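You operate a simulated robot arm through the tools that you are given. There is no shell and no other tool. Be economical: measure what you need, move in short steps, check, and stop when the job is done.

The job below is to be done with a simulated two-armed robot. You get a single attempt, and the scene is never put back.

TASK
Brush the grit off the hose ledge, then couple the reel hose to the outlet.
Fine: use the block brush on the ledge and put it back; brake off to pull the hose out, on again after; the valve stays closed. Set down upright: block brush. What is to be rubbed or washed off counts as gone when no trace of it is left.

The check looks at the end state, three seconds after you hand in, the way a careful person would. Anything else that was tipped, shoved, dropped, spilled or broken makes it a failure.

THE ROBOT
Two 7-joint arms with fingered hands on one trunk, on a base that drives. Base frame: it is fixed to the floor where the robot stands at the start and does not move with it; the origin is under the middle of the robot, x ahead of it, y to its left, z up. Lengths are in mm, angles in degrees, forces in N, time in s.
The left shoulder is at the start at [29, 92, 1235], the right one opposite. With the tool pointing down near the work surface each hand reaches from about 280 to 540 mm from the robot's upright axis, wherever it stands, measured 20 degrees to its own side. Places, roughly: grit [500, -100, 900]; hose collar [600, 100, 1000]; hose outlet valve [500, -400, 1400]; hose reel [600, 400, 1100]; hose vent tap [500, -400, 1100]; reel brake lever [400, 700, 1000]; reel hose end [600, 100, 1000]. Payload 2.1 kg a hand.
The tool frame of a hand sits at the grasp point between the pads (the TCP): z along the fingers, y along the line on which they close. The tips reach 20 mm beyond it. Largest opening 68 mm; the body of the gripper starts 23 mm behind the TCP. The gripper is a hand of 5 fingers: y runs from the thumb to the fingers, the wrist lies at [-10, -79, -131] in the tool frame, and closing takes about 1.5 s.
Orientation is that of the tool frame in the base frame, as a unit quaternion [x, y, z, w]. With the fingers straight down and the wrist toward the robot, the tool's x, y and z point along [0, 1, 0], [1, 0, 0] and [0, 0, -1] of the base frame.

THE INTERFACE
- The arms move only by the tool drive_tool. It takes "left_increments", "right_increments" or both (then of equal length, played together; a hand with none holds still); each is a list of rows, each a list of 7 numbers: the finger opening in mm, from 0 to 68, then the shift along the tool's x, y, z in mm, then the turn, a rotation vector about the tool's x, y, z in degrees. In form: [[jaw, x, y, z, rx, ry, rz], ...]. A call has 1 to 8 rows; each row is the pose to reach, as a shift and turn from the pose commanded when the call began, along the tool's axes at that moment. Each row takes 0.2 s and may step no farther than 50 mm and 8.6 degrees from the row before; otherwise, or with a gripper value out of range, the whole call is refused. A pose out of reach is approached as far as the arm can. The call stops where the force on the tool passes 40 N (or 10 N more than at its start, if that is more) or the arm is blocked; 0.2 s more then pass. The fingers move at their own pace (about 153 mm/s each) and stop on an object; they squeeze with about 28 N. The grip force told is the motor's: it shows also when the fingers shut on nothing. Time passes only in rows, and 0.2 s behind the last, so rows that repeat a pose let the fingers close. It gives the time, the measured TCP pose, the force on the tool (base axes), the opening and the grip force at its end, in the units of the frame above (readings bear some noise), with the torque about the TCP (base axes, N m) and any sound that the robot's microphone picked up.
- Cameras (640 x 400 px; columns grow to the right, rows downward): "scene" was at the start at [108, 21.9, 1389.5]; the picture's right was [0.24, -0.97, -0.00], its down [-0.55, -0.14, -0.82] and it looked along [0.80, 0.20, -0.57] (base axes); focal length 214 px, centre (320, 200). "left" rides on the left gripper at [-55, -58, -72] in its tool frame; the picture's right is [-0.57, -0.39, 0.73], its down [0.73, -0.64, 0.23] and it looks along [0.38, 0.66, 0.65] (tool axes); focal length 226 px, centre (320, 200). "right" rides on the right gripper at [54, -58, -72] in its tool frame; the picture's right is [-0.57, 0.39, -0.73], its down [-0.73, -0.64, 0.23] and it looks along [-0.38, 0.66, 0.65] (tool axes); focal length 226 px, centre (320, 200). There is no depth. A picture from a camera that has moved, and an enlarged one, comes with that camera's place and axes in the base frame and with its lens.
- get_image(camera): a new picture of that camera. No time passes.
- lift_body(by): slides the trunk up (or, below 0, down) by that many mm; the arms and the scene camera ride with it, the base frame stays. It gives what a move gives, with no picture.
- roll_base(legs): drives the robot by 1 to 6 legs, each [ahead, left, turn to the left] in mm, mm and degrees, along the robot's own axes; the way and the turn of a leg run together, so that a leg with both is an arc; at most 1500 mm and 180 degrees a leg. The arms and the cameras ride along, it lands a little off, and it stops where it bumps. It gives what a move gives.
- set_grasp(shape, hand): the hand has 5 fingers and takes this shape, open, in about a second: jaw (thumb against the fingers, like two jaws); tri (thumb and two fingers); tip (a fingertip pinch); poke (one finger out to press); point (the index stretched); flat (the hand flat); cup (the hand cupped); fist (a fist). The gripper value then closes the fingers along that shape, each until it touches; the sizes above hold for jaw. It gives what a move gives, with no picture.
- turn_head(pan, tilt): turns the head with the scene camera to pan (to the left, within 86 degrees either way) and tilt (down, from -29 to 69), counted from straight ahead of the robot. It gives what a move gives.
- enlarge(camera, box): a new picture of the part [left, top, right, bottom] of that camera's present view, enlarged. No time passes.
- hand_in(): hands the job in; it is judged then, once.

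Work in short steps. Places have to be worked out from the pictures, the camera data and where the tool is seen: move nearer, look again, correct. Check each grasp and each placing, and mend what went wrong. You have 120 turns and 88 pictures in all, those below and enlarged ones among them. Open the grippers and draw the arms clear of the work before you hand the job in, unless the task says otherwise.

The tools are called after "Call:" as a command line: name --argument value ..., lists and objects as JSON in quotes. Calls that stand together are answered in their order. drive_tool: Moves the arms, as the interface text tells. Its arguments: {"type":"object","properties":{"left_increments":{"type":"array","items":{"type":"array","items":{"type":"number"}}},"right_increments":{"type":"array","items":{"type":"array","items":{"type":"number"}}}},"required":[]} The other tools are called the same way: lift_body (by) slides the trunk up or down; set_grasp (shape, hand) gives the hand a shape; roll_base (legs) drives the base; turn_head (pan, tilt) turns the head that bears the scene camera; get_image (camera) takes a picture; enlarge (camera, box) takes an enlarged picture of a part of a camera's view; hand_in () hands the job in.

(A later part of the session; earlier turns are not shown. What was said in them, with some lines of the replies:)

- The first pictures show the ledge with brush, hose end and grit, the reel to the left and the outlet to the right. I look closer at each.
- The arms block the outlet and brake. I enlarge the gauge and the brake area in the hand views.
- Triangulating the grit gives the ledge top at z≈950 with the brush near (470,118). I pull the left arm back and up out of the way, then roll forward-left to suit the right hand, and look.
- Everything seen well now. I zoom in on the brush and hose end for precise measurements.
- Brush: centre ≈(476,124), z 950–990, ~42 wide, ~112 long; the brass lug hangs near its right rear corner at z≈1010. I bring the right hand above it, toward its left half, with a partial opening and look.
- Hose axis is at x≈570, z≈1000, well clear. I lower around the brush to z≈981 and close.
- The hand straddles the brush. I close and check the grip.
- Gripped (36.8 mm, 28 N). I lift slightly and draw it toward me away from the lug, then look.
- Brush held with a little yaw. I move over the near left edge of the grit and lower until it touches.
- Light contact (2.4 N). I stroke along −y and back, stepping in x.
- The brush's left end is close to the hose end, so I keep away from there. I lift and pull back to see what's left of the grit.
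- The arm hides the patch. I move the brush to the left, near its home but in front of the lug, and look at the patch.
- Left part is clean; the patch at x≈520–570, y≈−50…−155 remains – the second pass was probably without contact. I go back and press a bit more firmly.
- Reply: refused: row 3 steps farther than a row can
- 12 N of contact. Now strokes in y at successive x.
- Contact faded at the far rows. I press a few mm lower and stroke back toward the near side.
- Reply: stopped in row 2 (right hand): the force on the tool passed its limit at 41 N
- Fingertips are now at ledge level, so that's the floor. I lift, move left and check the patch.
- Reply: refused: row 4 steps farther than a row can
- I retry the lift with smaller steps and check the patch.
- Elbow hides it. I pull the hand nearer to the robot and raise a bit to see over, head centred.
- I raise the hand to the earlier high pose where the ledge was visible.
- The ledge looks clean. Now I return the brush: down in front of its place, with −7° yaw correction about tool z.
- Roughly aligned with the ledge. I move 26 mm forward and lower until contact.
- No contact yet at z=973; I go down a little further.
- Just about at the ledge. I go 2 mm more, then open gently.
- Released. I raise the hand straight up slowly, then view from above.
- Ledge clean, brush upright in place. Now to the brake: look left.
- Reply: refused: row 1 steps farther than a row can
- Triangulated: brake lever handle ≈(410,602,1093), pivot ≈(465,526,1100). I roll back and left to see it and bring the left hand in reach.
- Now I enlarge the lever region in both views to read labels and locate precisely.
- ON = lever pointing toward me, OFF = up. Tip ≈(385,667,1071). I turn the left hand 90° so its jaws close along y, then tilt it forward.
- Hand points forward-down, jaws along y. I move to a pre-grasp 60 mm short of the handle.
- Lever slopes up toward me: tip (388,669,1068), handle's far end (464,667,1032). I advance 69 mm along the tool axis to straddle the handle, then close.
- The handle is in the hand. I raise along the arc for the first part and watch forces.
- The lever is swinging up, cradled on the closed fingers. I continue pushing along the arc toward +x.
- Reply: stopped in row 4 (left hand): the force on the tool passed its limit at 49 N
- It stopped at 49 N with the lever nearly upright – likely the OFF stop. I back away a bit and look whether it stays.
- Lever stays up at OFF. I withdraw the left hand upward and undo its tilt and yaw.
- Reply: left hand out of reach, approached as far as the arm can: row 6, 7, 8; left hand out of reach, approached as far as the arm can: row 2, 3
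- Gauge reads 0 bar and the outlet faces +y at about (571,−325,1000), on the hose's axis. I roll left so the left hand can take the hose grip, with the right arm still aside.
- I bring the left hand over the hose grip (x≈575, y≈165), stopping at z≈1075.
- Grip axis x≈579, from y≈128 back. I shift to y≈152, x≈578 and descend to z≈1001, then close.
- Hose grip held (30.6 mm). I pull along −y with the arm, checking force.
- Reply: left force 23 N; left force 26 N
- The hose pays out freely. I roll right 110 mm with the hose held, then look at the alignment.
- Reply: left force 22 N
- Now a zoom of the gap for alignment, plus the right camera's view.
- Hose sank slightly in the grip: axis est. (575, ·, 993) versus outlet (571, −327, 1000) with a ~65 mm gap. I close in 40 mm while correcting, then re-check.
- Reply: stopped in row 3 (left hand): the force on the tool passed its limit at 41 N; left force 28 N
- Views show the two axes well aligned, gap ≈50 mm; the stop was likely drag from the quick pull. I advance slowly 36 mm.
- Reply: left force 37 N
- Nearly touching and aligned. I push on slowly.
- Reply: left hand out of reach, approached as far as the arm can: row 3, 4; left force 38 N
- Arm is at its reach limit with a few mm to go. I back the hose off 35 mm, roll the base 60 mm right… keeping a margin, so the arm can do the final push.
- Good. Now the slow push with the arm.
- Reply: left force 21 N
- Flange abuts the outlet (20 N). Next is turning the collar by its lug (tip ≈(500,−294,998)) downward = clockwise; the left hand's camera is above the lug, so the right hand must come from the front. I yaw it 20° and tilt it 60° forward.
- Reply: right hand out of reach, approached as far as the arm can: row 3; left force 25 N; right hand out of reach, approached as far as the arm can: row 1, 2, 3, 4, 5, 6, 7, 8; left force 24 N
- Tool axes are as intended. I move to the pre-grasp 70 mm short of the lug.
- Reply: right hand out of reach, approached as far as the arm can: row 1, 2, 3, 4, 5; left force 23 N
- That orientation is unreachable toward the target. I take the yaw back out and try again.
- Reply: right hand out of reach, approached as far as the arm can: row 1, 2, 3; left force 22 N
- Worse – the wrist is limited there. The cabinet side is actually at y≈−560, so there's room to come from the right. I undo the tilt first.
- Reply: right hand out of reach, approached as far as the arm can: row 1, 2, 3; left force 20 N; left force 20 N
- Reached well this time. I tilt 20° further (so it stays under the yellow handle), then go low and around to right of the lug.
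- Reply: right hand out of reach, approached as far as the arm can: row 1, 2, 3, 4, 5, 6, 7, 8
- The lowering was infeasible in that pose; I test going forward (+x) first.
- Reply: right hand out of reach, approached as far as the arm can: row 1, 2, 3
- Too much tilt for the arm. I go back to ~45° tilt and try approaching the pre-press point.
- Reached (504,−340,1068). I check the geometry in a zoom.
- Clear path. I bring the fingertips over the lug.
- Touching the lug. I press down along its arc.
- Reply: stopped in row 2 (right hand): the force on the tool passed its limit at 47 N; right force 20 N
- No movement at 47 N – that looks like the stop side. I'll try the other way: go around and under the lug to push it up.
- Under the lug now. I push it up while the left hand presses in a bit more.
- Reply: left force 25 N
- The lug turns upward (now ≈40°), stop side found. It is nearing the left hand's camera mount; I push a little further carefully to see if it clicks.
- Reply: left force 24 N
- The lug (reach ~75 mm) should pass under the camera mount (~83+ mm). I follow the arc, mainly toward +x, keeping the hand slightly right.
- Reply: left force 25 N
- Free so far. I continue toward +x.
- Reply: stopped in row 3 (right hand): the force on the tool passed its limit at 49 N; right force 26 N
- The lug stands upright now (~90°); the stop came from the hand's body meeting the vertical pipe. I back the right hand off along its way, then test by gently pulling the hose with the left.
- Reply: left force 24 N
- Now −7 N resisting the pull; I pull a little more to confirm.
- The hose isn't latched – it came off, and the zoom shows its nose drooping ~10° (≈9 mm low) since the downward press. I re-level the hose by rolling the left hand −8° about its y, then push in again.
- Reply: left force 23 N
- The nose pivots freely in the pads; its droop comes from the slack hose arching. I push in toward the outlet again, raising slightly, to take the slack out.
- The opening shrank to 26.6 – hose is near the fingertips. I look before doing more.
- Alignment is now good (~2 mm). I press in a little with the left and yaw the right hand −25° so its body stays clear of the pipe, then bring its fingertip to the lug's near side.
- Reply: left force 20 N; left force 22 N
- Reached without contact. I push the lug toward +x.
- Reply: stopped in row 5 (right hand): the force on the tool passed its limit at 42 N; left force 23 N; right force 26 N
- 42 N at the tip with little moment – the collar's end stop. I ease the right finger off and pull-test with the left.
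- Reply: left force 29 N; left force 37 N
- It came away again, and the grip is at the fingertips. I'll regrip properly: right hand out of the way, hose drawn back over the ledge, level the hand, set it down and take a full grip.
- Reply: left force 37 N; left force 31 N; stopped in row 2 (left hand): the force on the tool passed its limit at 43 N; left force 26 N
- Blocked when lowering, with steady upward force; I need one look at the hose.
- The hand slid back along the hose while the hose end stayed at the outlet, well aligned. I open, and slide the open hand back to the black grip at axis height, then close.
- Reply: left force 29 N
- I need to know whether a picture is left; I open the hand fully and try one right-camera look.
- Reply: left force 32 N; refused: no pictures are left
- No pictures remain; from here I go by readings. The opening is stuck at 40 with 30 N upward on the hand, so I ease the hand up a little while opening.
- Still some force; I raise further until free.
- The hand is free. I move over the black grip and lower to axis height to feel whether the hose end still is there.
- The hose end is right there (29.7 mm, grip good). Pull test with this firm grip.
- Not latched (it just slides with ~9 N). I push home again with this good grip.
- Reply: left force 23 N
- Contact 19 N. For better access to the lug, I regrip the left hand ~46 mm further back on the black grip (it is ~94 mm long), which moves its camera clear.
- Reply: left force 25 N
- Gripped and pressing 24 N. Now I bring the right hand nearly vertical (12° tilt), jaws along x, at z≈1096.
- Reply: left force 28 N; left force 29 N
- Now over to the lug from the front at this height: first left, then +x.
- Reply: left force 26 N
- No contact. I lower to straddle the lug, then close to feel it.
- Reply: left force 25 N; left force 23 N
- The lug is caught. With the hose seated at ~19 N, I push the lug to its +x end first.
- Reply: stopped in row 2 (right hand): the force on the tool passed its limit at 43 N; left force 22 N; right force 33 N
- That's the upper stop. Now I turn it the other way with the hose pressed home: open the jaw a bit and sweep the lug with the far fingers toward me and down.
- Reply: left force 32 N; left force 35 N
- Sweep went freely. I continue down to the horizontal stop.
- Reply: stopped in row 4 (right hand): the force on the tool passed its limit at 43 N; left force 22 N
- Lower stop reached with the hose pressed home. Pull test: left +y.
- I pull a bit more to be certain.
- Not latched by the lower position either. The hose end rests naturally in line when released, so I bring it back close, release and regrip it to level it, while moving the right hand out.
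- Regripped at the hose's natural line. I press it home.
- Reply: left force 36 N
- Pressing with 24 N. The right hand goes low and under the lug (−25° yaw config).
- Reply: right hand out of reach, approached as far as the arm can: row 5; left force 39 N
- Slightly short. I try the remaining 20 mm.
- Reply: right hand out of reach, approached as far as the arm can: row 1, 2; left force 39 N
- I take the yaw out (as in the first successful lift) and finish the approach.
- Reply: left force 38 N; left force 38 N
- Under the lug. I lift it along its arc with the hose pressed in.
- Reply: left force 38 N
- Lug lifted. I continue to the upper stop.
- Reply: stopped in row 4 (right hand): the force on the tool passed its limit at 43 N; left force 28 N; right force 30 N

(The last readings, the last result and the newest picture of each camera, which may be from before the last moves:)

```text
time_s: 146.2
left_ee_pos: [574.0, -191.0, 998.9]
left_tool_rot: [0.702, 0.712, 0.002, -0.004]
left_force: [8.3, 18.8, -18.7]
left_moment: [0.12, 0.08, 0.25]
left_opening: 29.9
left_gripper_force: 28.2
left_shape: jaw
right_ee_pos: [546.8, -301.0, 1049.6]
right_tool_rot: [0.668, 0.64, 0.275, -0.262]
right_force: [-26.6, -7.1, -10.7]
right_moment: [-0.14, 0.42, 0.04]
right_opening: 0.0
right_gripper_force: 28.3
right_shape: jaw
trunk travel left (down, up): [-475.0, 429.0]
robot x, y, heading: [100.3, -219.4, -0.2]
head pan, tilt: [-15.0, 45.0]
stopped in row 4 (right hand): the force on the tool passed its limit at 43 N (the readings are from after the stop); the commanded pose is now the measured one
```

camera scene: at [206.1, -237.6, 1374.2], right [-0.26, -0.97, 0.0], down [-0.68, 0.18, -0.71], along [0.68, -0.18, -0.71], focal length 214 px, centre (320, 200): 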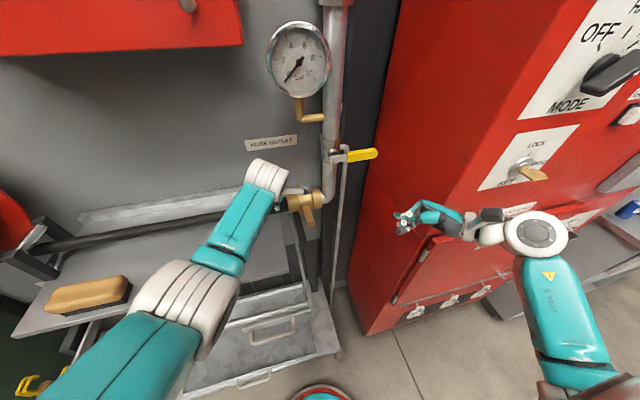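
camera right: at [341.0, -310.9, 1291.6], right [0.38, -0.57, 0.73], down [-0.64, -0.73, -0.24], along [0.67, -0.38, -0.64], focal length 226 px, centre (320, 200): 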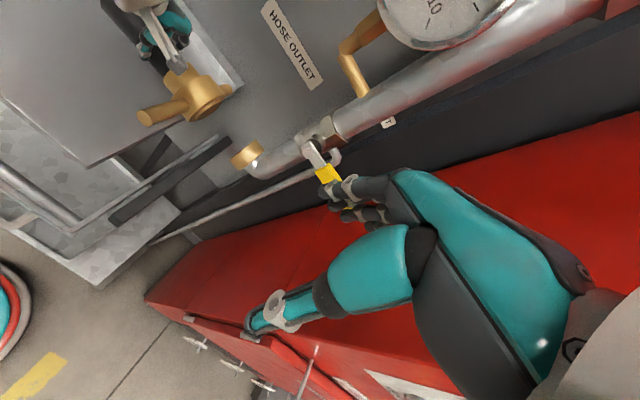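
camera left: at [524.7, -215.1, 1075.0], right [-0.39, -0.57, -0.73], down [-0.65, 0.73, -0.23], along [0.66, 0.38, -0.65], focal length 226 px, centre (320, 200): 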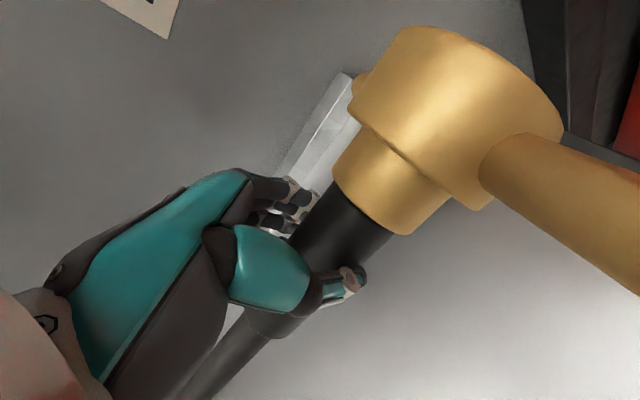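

Stopped by the lug itself at 43 N. Ease off and pull-test.

Call:
drive_tool --right_increments '[[0, -3, -5, 3, 0, 0, 0], [0, -5, -10, 5, 0, 0, 0]]'

Call:
drive_tool --left_increments '[[0, 5, 0, 0, 0, 0, 0], [0, 10, 0, 0, 0, 0, 0], [0, 15, 0, 0, 0, 0, 0], [0, 20, 0, 0, 0, 0, 0], [0, 25, 0, 0, 0, 0, 0]]'

```text
time_s: 146.8
left_ee_pos: [575.5, -191.7, 1000.0]
left_tool_rot: [0.702, 0.712, 0.001, -0.003]
left_force: [-1.5, 22.5, -21.5]
left_moment: [0.13, 0.17, 0.41]
left_opening: 29.2
left_gripper_force: 28.4
left_shape: jaw
right_ee_pos: [540.2, -301.3, 1045.6]
right_tool_rot: [0.667, 0.64, 0.281, -0.259]
right_force: [-7.8, -1.1, -2.7]
right_moment: [-0.01, 0.12, 0.0]
right_opening: 0.1
right_gripper_force: 28.2
right_shape: jaw
trunk travel left (down, up): [-475.0, 429.0]
robot x, y, heading: [105.0, -222.7, 0.2]
head pan, tilt: [-15.0, 45.0]
```

```text
time_s: 148.0
left_ee_pos: [576.9, -173.4, 1000.2]
left_tool_rot: [0.704, 0.71, 0.002, -0.001]
left_force: [-1.2, -15.8, -20.8]
left_moment: [-0.17, 0.19, -0.37]
left_opening: 28.7
left_gripper_force: 27.8
left_shape: jaw
right_ee_pos: [539.4, -305.8, 1043.8]
right_tool_rot: [0.668, 0.638, 0.281, -0.26]
right_force: [-0.3, 0.0, -0.1]
right_moment: [-0.01, 0.01, 0.01]
right_opening: 0.2
right_gripper_force: 28.0
right_shape: jaw
trunk travel left (down, up): [-475.0, 429.0]
robot x, y, heading: [106.4, -219.9, -0.1]
head pan, tilt: [-15.0, 45.0]
```

Resistance is higher now (−16 N). I check with the right finger whether the lug is still at its place.

Call:
drive_tool --right_increments '[[0, 0, 4, 0, 0, 0, 0], [0, 1, 8, -1, 0, 0, 0], [0, 2, 11, -2, 0, 0, 0]]'

```text
time_s: 148.8
left_ee_pos: [576.1, -172.8, 1000.3]
left_tool_rot: [0.704, 0.71, 0.003, -0.002]
left_force: [4.5, -18.3, -21.3]
left_moment: [-0.21, 0.15, -0.47]
left_opening: 29.0
left_gripper_force: 27.5
left_shape: jaw
right_ee_pos: [548.8, -304.8, 1046.3]
right_tool_rot: [0.667, 0.639, 0.279, -0.262]
right_force: [-9.9, 2.3, -1.9]
right_moment: [0.05, -0.1, -0.41]
right_opening: 0.0
right_gripper_force: 28.3
right_shape: jaw
trunk travel left (down, up): [-475.0, 429.0]
robot x, y, heading: [105.6, -219.9, 0.2]
head pan, tilt: [-15.0, 45.0]
```

Ambiguous (that was the pipe). I keep pulling: if the hose end is latched, the hand will slide off the black grip and the opening will drop.

Call:
drive_tool --right_increments '[[0, -2, -10, 2, 0, 0, 0], [0, -4, -20, 4, 0, 0, 0], [0, -4, -20, 4, 0, 0, 0], [0, -4, -20, 4, 0, 0, 0], [0, -4, -20, 4, 0, 0, 0]]' --left_increments '[[0, 8, 0, 0, 0, 0, 0], [0, 16, 0, 0, 0, 0, 0], [0, 24, 0, 0, 0, 0, 0], [0, 32, 0, 0, 0, 0, 0], [0, 40, 0, 0, 0, 0, 0]]'

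```text
time_s: 149.4
left_ee_pos: [575.2, -163.5, 999.9]
left_tool_rot: [0.708, 0.707, 0.0, -0.001]
left_force: [-1.8, -25.8, -14.1]
left_moment: [-0.24, 0.0, -0.46]
left_opening: 29.6
left_gripper_force: 27.3
left_shape: jaw
right_ee_pos: [530.9, -308.7, 1043.1]
right_tool_rot: [0.669, 0.637, 0.281, -0.261]
right_force: [0.4, -0.3, -0.3]
right_moment: [0.0, -0.01, -0.01]
right_opening: 0.0
right_gripper_force: 28.0
right_shape: jaw
trunk travel left (down, up): [-475.0, 429.0]
robot x, y, heading: [106.2, -220.2, -0.1]
head pan, tilt: [-15.0, 45.0]
stopped in row 3 (left hand): the force on the tool passed its limit at 41 N (the readings are from after the stop); the commanded pose is now the measured one
```

The pull now reaches 41 N – the hose is latched on the outlet. I relax, release the left hand and raise it, and draw the right hand out.

Call:
drive_tool --left_increments '[[0, -5, 0, 0, 0, 0, 0], [40, -5, 0, 0, 0, 0, 0], [68, -5, 0, 0, 0, 0, 0], [68, -5, 0, 0, 0, 0, 0], [68, -5, 0, -20, 0, 0, 0], [68, -5, 0, -60, 0, 0, 0], [68, -5, -10, -100, 0, 0, 0], [68, -5, -40, -135, 0, 0, 0]]'

Call:
drive_tool --right_increments '[[0, -12, -20, -9, 0, 0, 0], [0, -25, -45, -20, 0, 0, 0], [0, -25, -80, -30, 0, 0, 0], [0, -25, -110, -30, 0, 0, 0]]'

```text
time_s: 151.2
left_ee_pos: [536.3, -162.4, 1134.4]
left_tool_rot: [0.705, 0.709, 0.002, -0.001]
left_force: [0.0, 0.1, 0.8]
left_moment: [-0.01, 0.04, -0.03]
left_opening: 68.0
left_gripper_force: 0.1
left_shape: jaw
right_ee_pos: [529.7, -303.8, 1042.0]
right_tool_rot: [0.668, 0.638, 0.281, -0.259]
right_force: [-0.5, -0.4, 0.6]
right_moment: [0.0, 0.0, -0.01]
right_opening: 0.1
right_gripper_force: 28.2
right_shape: jaw
trunk travel left (down, up): [-475.0, 429.0]
robot x, y, heading: [101.7, -219.2, -0.1]
head pan, tilt: [-15.0, 45.0]
```

```text
time_s: 152.2
left_ee_pos: [537.3, -162.9, 1135.0]
left_tool_rot: [0.705, 0.709, 0.002, -0.001]
left_force: [-0.4, -0.8, 0.0]
left_moment: [0.02, -0.03, 0.01]
left_opening: 67.9
left_gripper_force: 0.2
left_shape: jaw
right_ee_pos: [417.5, -334.5, 1046.5]
right_tool_rot: [0.668, 0.639, 0.281, -0.26]
right_force: [0.1, 0.4, -0.9]
right_moment: [0.01, 0.0, 0.01]
right_opening: 0.0
right_gripper_force: 27.9
right_shape: jaw
trunk travel left (down, up): [-475.0, 429.0]
robot x, y, heading: [106.3, -217.9, -0.1]
head pan, tilt: [-15.0, 45.0]
```

Both hands are free. I raise both arms, un-tilt the right hand, and then drive to the brake side (back first, then left).

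Call:
drive_tool --left_increments '[[68, 12, -28, -30, 0, 0, 0], [68, 24, -57, -60, 0, 0, 0], [68, 36, -86, -90, 0, 0, 0], [68, 48, -115, -120, 0, 0, 0], [68, 60, -143, -150, 0, 0, 0]]' --right_increments '[[30, 21, 0, -21, 0, -8.5, 0], [60, 42, 0, -42, 0, -17, 0], [68, 63, 0, -63, 0, -25.5, 0], [68, 84, 0, -84, 0, -34, 0], [68, 105, 0, -105, 0, -42.5, 0]]'

Call:
roll_base --legs '[[-104, 0, 0], [0, 655, 0]]'

```text
time_s: 153.4
left_ee_pos: [486.9, -37.5, 1312.0]
left_tool_rot: [0.705, 0.709, 0.002, 0.0]
left_force: [-10.9, 1.7, 1.2]
left_moment: [-0.04, -0.14, 0.1]
left_opening: 67.0
left_gripper_force: 0.0
left_shape: jaw
left hand out of reach, approached as far as the arm can: row 2, 3, 4, 5
right_ee_pos: [414.5, -335.4, 1196.9]
right_tool_rot: [0.725, 0.689, 0.02, -0.008]
right_force: [0.6, 0.4, -0.6]
right_moment: [0.04, -0.03, 0.02]
right_opening: 67.8
right_gripper_force: 0.0
right_shape: jaw
trunk travel left (down, up): [-475.0, 429.0]
robot x, y, heading: [105.2, -216.1, -0.6]
head pan, tilt: [-15.0, 45.0]
```

```text
time_s: 157.8
left_ee_pos: [397.2, 598.4, 1311.1]
left_tool_rot: [0.711, 0.704, 0.001, -0.001]
left_force: [-0.6, -0.5, 0.3]
left_moment: [0.02, -0.05, -0.02]
left_opening: 67.8
left_gripper_force: 0.1
left_shape: jaw
right_ee_pos: [320.7, 302.4, 1194.9]
right_tool_rot: [0.729, 0.684, 0.019, -0.01]
right_force: [-0.5, -0.7, -0.6]
right_moment: [-0.02, -0.01, 0.0]
right_opening: 67.8
right_gripper_force: 0.0
right_shape: jaw
trunk travel left (down, up): [-475.0, 429.0]
robot x, y, heading: [11.0, 420.4, -1.1]
head pan, tilt: [-15.0, 45.0]
```

At (397,598,1311) beside the reel. I move over the upright lever (≈498,668) and come down to just above its tip.

Call:
drive_tool --left_increments '[[60, 24, 33, 10, 0, 0, 0], [60, 47, 67, 20, 0, 0, 0], [60, 71, 100, 30, 0, 0, 0], [60, 71, 100, 60, 0, 0, 0], [60, 71, 100, 90, 0, 0, 0], [60, 71, 100, 113, 0, 0, 0], [60, 71, 100, 113, 0, 0, 0]]'

```text
time_s: 159.4
left_ee_pos: [500.6, 668.5, 1198.1]
left_tool_rot: [0.711, 0.703, 0.002, -0.001]
left_force: [-0.4, -0.7, -0.3]
left_moment: [-0.01, -0.02, 0.01]
left_opening: 59.9
left_gripper_force: 0.0
left_shape: jaw
left hand out of reach, approached as far as the arm can: row 3
right_ee_pos: [321.1, 300.5, 1195.4]
right_tool_rot: [0.73, 0.683, 0.019, -0.011]
right_force: [-0.8, -0.3, -1.1]
right_moment: [0.02, -0.04, 0.0]
right_opening: 67.8
right_gripper_force: 0.1
right_shape: jaw
trunk travel left (down, up): [-475.0, 429.0]
robot x, y, heading: [10.9, 425.1, -1.1]
head pan, tilt: [-15.0, 45.0]
```

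Lower over the lever and close to feel it.

Call:
drive_tool --left_increments '[[60, 0, -1, 15, 0, 0, 0], [60, 0, -2, 30, 0, 0, 0], [60, 0, -2, 45, 0, 0, 0], [30, 0, -2, 45, 0, 0, 0], [0, 0, -2, 45, 0, 0, 0], [0, 0, -2, 45, 0, 0, 0], [0, 0, -2, 45, 0, 0, 0]]'

```text
time_s: 161.0
left_ee_pos: [496.6, 668.0, 1152.9]
left_tool_rot: [0.71, 0.704, 0.002, -0.001]
left_force: [-1.6, -0.7, 0.5]
left_moment: [0.0, -0.21, -0.05]
left_opening: 21.4
left_gripper_force: 28.0
left_shape: jaw
right_ee_pos: [321.1, 301.0, 1195.5]
right_tool_rot: [0.73, 0.683, 0.019, -0.011]
right_force: [0.6, -0.2, 0.0]
right_moment: [-0.04, 0.02, 0.0]
right_opening: 67.9
right_gripper_force: 0.1
right_shape: jaw
trunk travel left (down, up): [-475.0, 429.0]
robot x, y, heading: [11.7, 426.7, -1.0]
head pan, tilt: [-15.0, 45.0]
```

Handle caught (21 mm). I open slightly and sweep the lever toward me and down with the far fingers.

Call:
drive_tool --left_increments '[[55, 0, 0, 0, 0, 0, 0], [55, 0, -24, -1, 0, 0, 0], [55, 0, -47, 3, 0, 0, 0], [55, 0, -67, 11, 0, 0, 0], [55, 0, -91, 27, 0, 0, 0], [55, 0, -107, 42, 0, 0, 0], [55, 0, -123, 58, 0, 0, 0]]'

Call:
drive_tool --left_increments '[[55, 0, -3, 6, 0, 0, 0], [55, 0, -5, 12, 0, 0, 0], [55, 0, -6, 18, 0, 0, 0], [55, 0, -7, 24, 0, 0, 0], [55, 0, -8, 30, 0, 0, 0]]'

```text
time_s: 162.6
left_ee_pos: [374.1, 671.0, 1094.1]
left_tool_rot: [0.711, 0.703, 0.001, 0.0]
left_force: [-0.2, 0.8, 0.6]
left_moment: [0.01, -0.02, 0.01]
left_opening: 55.0
left_gripper_force: 0.0
left_shape: jaw
right_ee_pos: [320.6, 300.9, 1195.4]
right_tool_rot: [0.73, 0.684, 0.019, -0.012]
right_force: [0.6, 0.8, 0.2]
right_moment: [-0.04, -0.01, -0.02]
right_opening: 68.0
right_gripper_force: 0.0
right_shape: jaw
trunk travel left (down, up): [-475.0, 429.0]
robot x, y, heading: [11.5, 422.7, -1.1]
head pan, tilt: [-15.0, 45.0]
```

```text
time_s: 163.8
left_ee_pos: [366.4, 670.2, 1065.5]
left_tool_rot: [0.711, 0.703, 0.002, -0.001]
left_force: [2.5, 3.1, 18.1]
left_moment: [0.02, -0.85, 0.05]
left_opening: 58.3
left_gripper_force: 0.1
left_shape: jaw
right_ee_pos: [320.2, 300.0, 1194.6]
right_tool_rot: [0.73, 0.683, 0.019, -0.011]
right_force: [-1.2, -1.2, -0.1]
right_moment: [-0.01, -0.01, -0.02]
right_opening: 67.9
right_gripper_force: 0.0
right_shape: jaw
trunk travel left (down, up): [-475.0, 429.0]
robot x, y, heading: [7.9, 422.7, -1.2]
head pan, tilt: [-15.0, 45.0]
```

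18 N of resistance, but lower than expected; to be sure, I go up and press the lever down from above with closed fingers at x≈412.

Call:
drive_tool --left_increments '[[55, 0, -5, -45, 0, 0, 0], [30, 0, -5, -90, 0, 0, 0], [0, 0, 0, -135, 0, 0, 0], [0, 0, 46, -135, 0, 0, 0], [0, 0, 46, -135, 0, 0, 0], [0, 0, 46, -135, 0, 0, 0]]'

Call:
drive_tool --left_increments '[[0, 0, 0, 20, 0, 0, 0], [0, 0, 0, 40, 0, 0, 0], [0, 0, 0, 60, 0, 0, 0], [0, 0, 0, 80, 0, 0, 0], [0, 0, 0, 95, 0, 0, 0], [0, 0, 0, 110, 0, 0, 0], [0, 0, 0, 122, 0, 0, 0], [0, 0, 0, 132, 0, 0, 0]]'

```text
time_s: 165.2
left_ee_pos: [413.2, 669.3, 1203.0]
left_tool_rot: [0.71, 0.704, 0.002, 0.0]
left_force: [0.1, -0.2, -0.4]
left_moment: [-0.01, 0.02, 0.02]
left_opening: 0.0
left_gripper_force: 27.9
left_shape: jaw
right_ee_pos: [321.0, 302.0, 1194.9]
right_tool_rot: [0.729, 0.684, 0.019, -0.011]
right_force: [0.2, -0.5, -0.6]
right_moment: [0.0, -0.01, -0.01]
right_opening: 68.1
right_gripper_force: 0.2
right_shape: jaw
trunk travel left (down, up): [-475.0, 429.0]
robot x, y, heading: [5.4, 421.9, -1.2]
head pan, tilt: [-15.0, 45.0]
```

```text
time_s: 166.8
left_ee_pos: [414.5, 669.5, 1087.8]
left_tool_rot: [0.71, 0.704, 0.012, 0.01]
left_force: [5.3, -1.1, 14.8]
left_moment: [-0.01, 0.13, 0.0]
left_opening: 0.1
left_gripper_force: 27.9
left_shape: jaw
right_ee_pos: [321.1, 300.2, 1195.1]
right_tool_rot: [0.729, 0.684, 0.02, -0.012]
right_force: [0.1, -0.6, -0.2]
right_moment: [0.01, -0.02, -0.03]
right_opening: 68.0
right_gripper_force: 0.0
right_shape: jaw
trunk travel left (down, up): [-475.0, 429.0]
robot x, y, heading: [8.9, 421.7, -1.1]
head pan, tilt: [-15.0, 45.0]
stopped in row 8 (left hand): the force on the tool passed its limit at 53 N (the readings are from after the stop); the commanded pose is now the measured one
```

Hard stop at exactly the ON height (lever top ≈1068). Brake is on; I raise the left hand, open, and back away.

Call:
drive_tool --left_increments '[[0, 0, 0, -30, 0, 0, 0], [20, 0, -10, -75, 0, 0, 0], [50, 0, -25, -120, 0, 0, 0], [68, 0, -50, -160, 0, 0, 0], [68, 0, -80, -185, 0, 0, 0]]'

Call:
roll_base --legs '[[-150, 0, 0]]'

```text
time_s: 168.0
left_ee_pos: [331.8, 669.3, 1269.4]
left_tool_rot: [0.71, 0.704, 0.009, 0.006]
left_force: [-0.2, -0.4, -0.5]
left_moment: [0.01, 0.03, 0.0]
left_opening: 68.0
left_gripper_force: 0.0
left_shape: jaw
right_ee_pos: [320.5, 300.4, 1194.6]
right_tool_rot: [0.73, 0.683, 0.02, -0.011]
right_force: [-0.2, -0.2, -0.5]
right_moment: [-0.02, -0.01, -0.01]
right_opening: 68.0
right_gripper_force: 0.1
right_shape: jaw
trunk travel left (down, up): [-475.0, 429.0]
robot x, y, heading: [11.7, 420.4, -1.2]
head pan, tilt: [-15.0, 45.0]
```

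```text
time_s: 169.4
left_ee_pos: [179.7, 672.6, 1269.4]
left_tool_rot: [0.71, 0.704, 0.01, 0.007]
left_force: [0.1, 0.1, 0.4]
left_moment: [0.01, -0.02, 0.02]
left_opening: 67.9
left_gripper_force: 0.1
left_shape: jaw
right_ee_pos: [167.4, 303.6, 1194.9]
right_tool_rot: [0.73, 0.683, 0.019, -0.012]
right_force: [0.4, 0.1, -0.4]
right_moment: [0.01, -0.03, -0.02]
right_opening: 67.8
right_gripper_force: 0.0
right_shape: jaw
trunk travel left (down, up): [-475.0, 429.0]
robot x, y, heading: [-144.3, 421.7, -0.9]
head pan, tilt: [-15.0, 45.0]
```

The arms are clear and open, the brush is back in place, the hose is on the outlet and held against a 41 N pull, and the brake is on. I hand in.

Call:
hand_in

```text
The job is handed in.
```

I've handed the job in, but I couldn't see the last part of it: my pictures ran out before the coupling, so that part rests on force readings alone.

- **Ledge:** brushed until no grit showed in the picture, and the block brush is back upright, roughly 10 mm nearer the front than it was.
- **Hose:** pushed onto the outlet with the collar lug turned up to its stop. It resisted a 41 N pull, where earlier tries came away at 10 N or less.
- **Brake:** on again. I pressed the lever down to a hard stop at the height it had at the start.
- **Valve:** I never handled it.
- **Possible disturbance:** my left hand met about 11 N of resistance near the red cupboard while withdrawing, and I had no picture left to check that nothing had moved.
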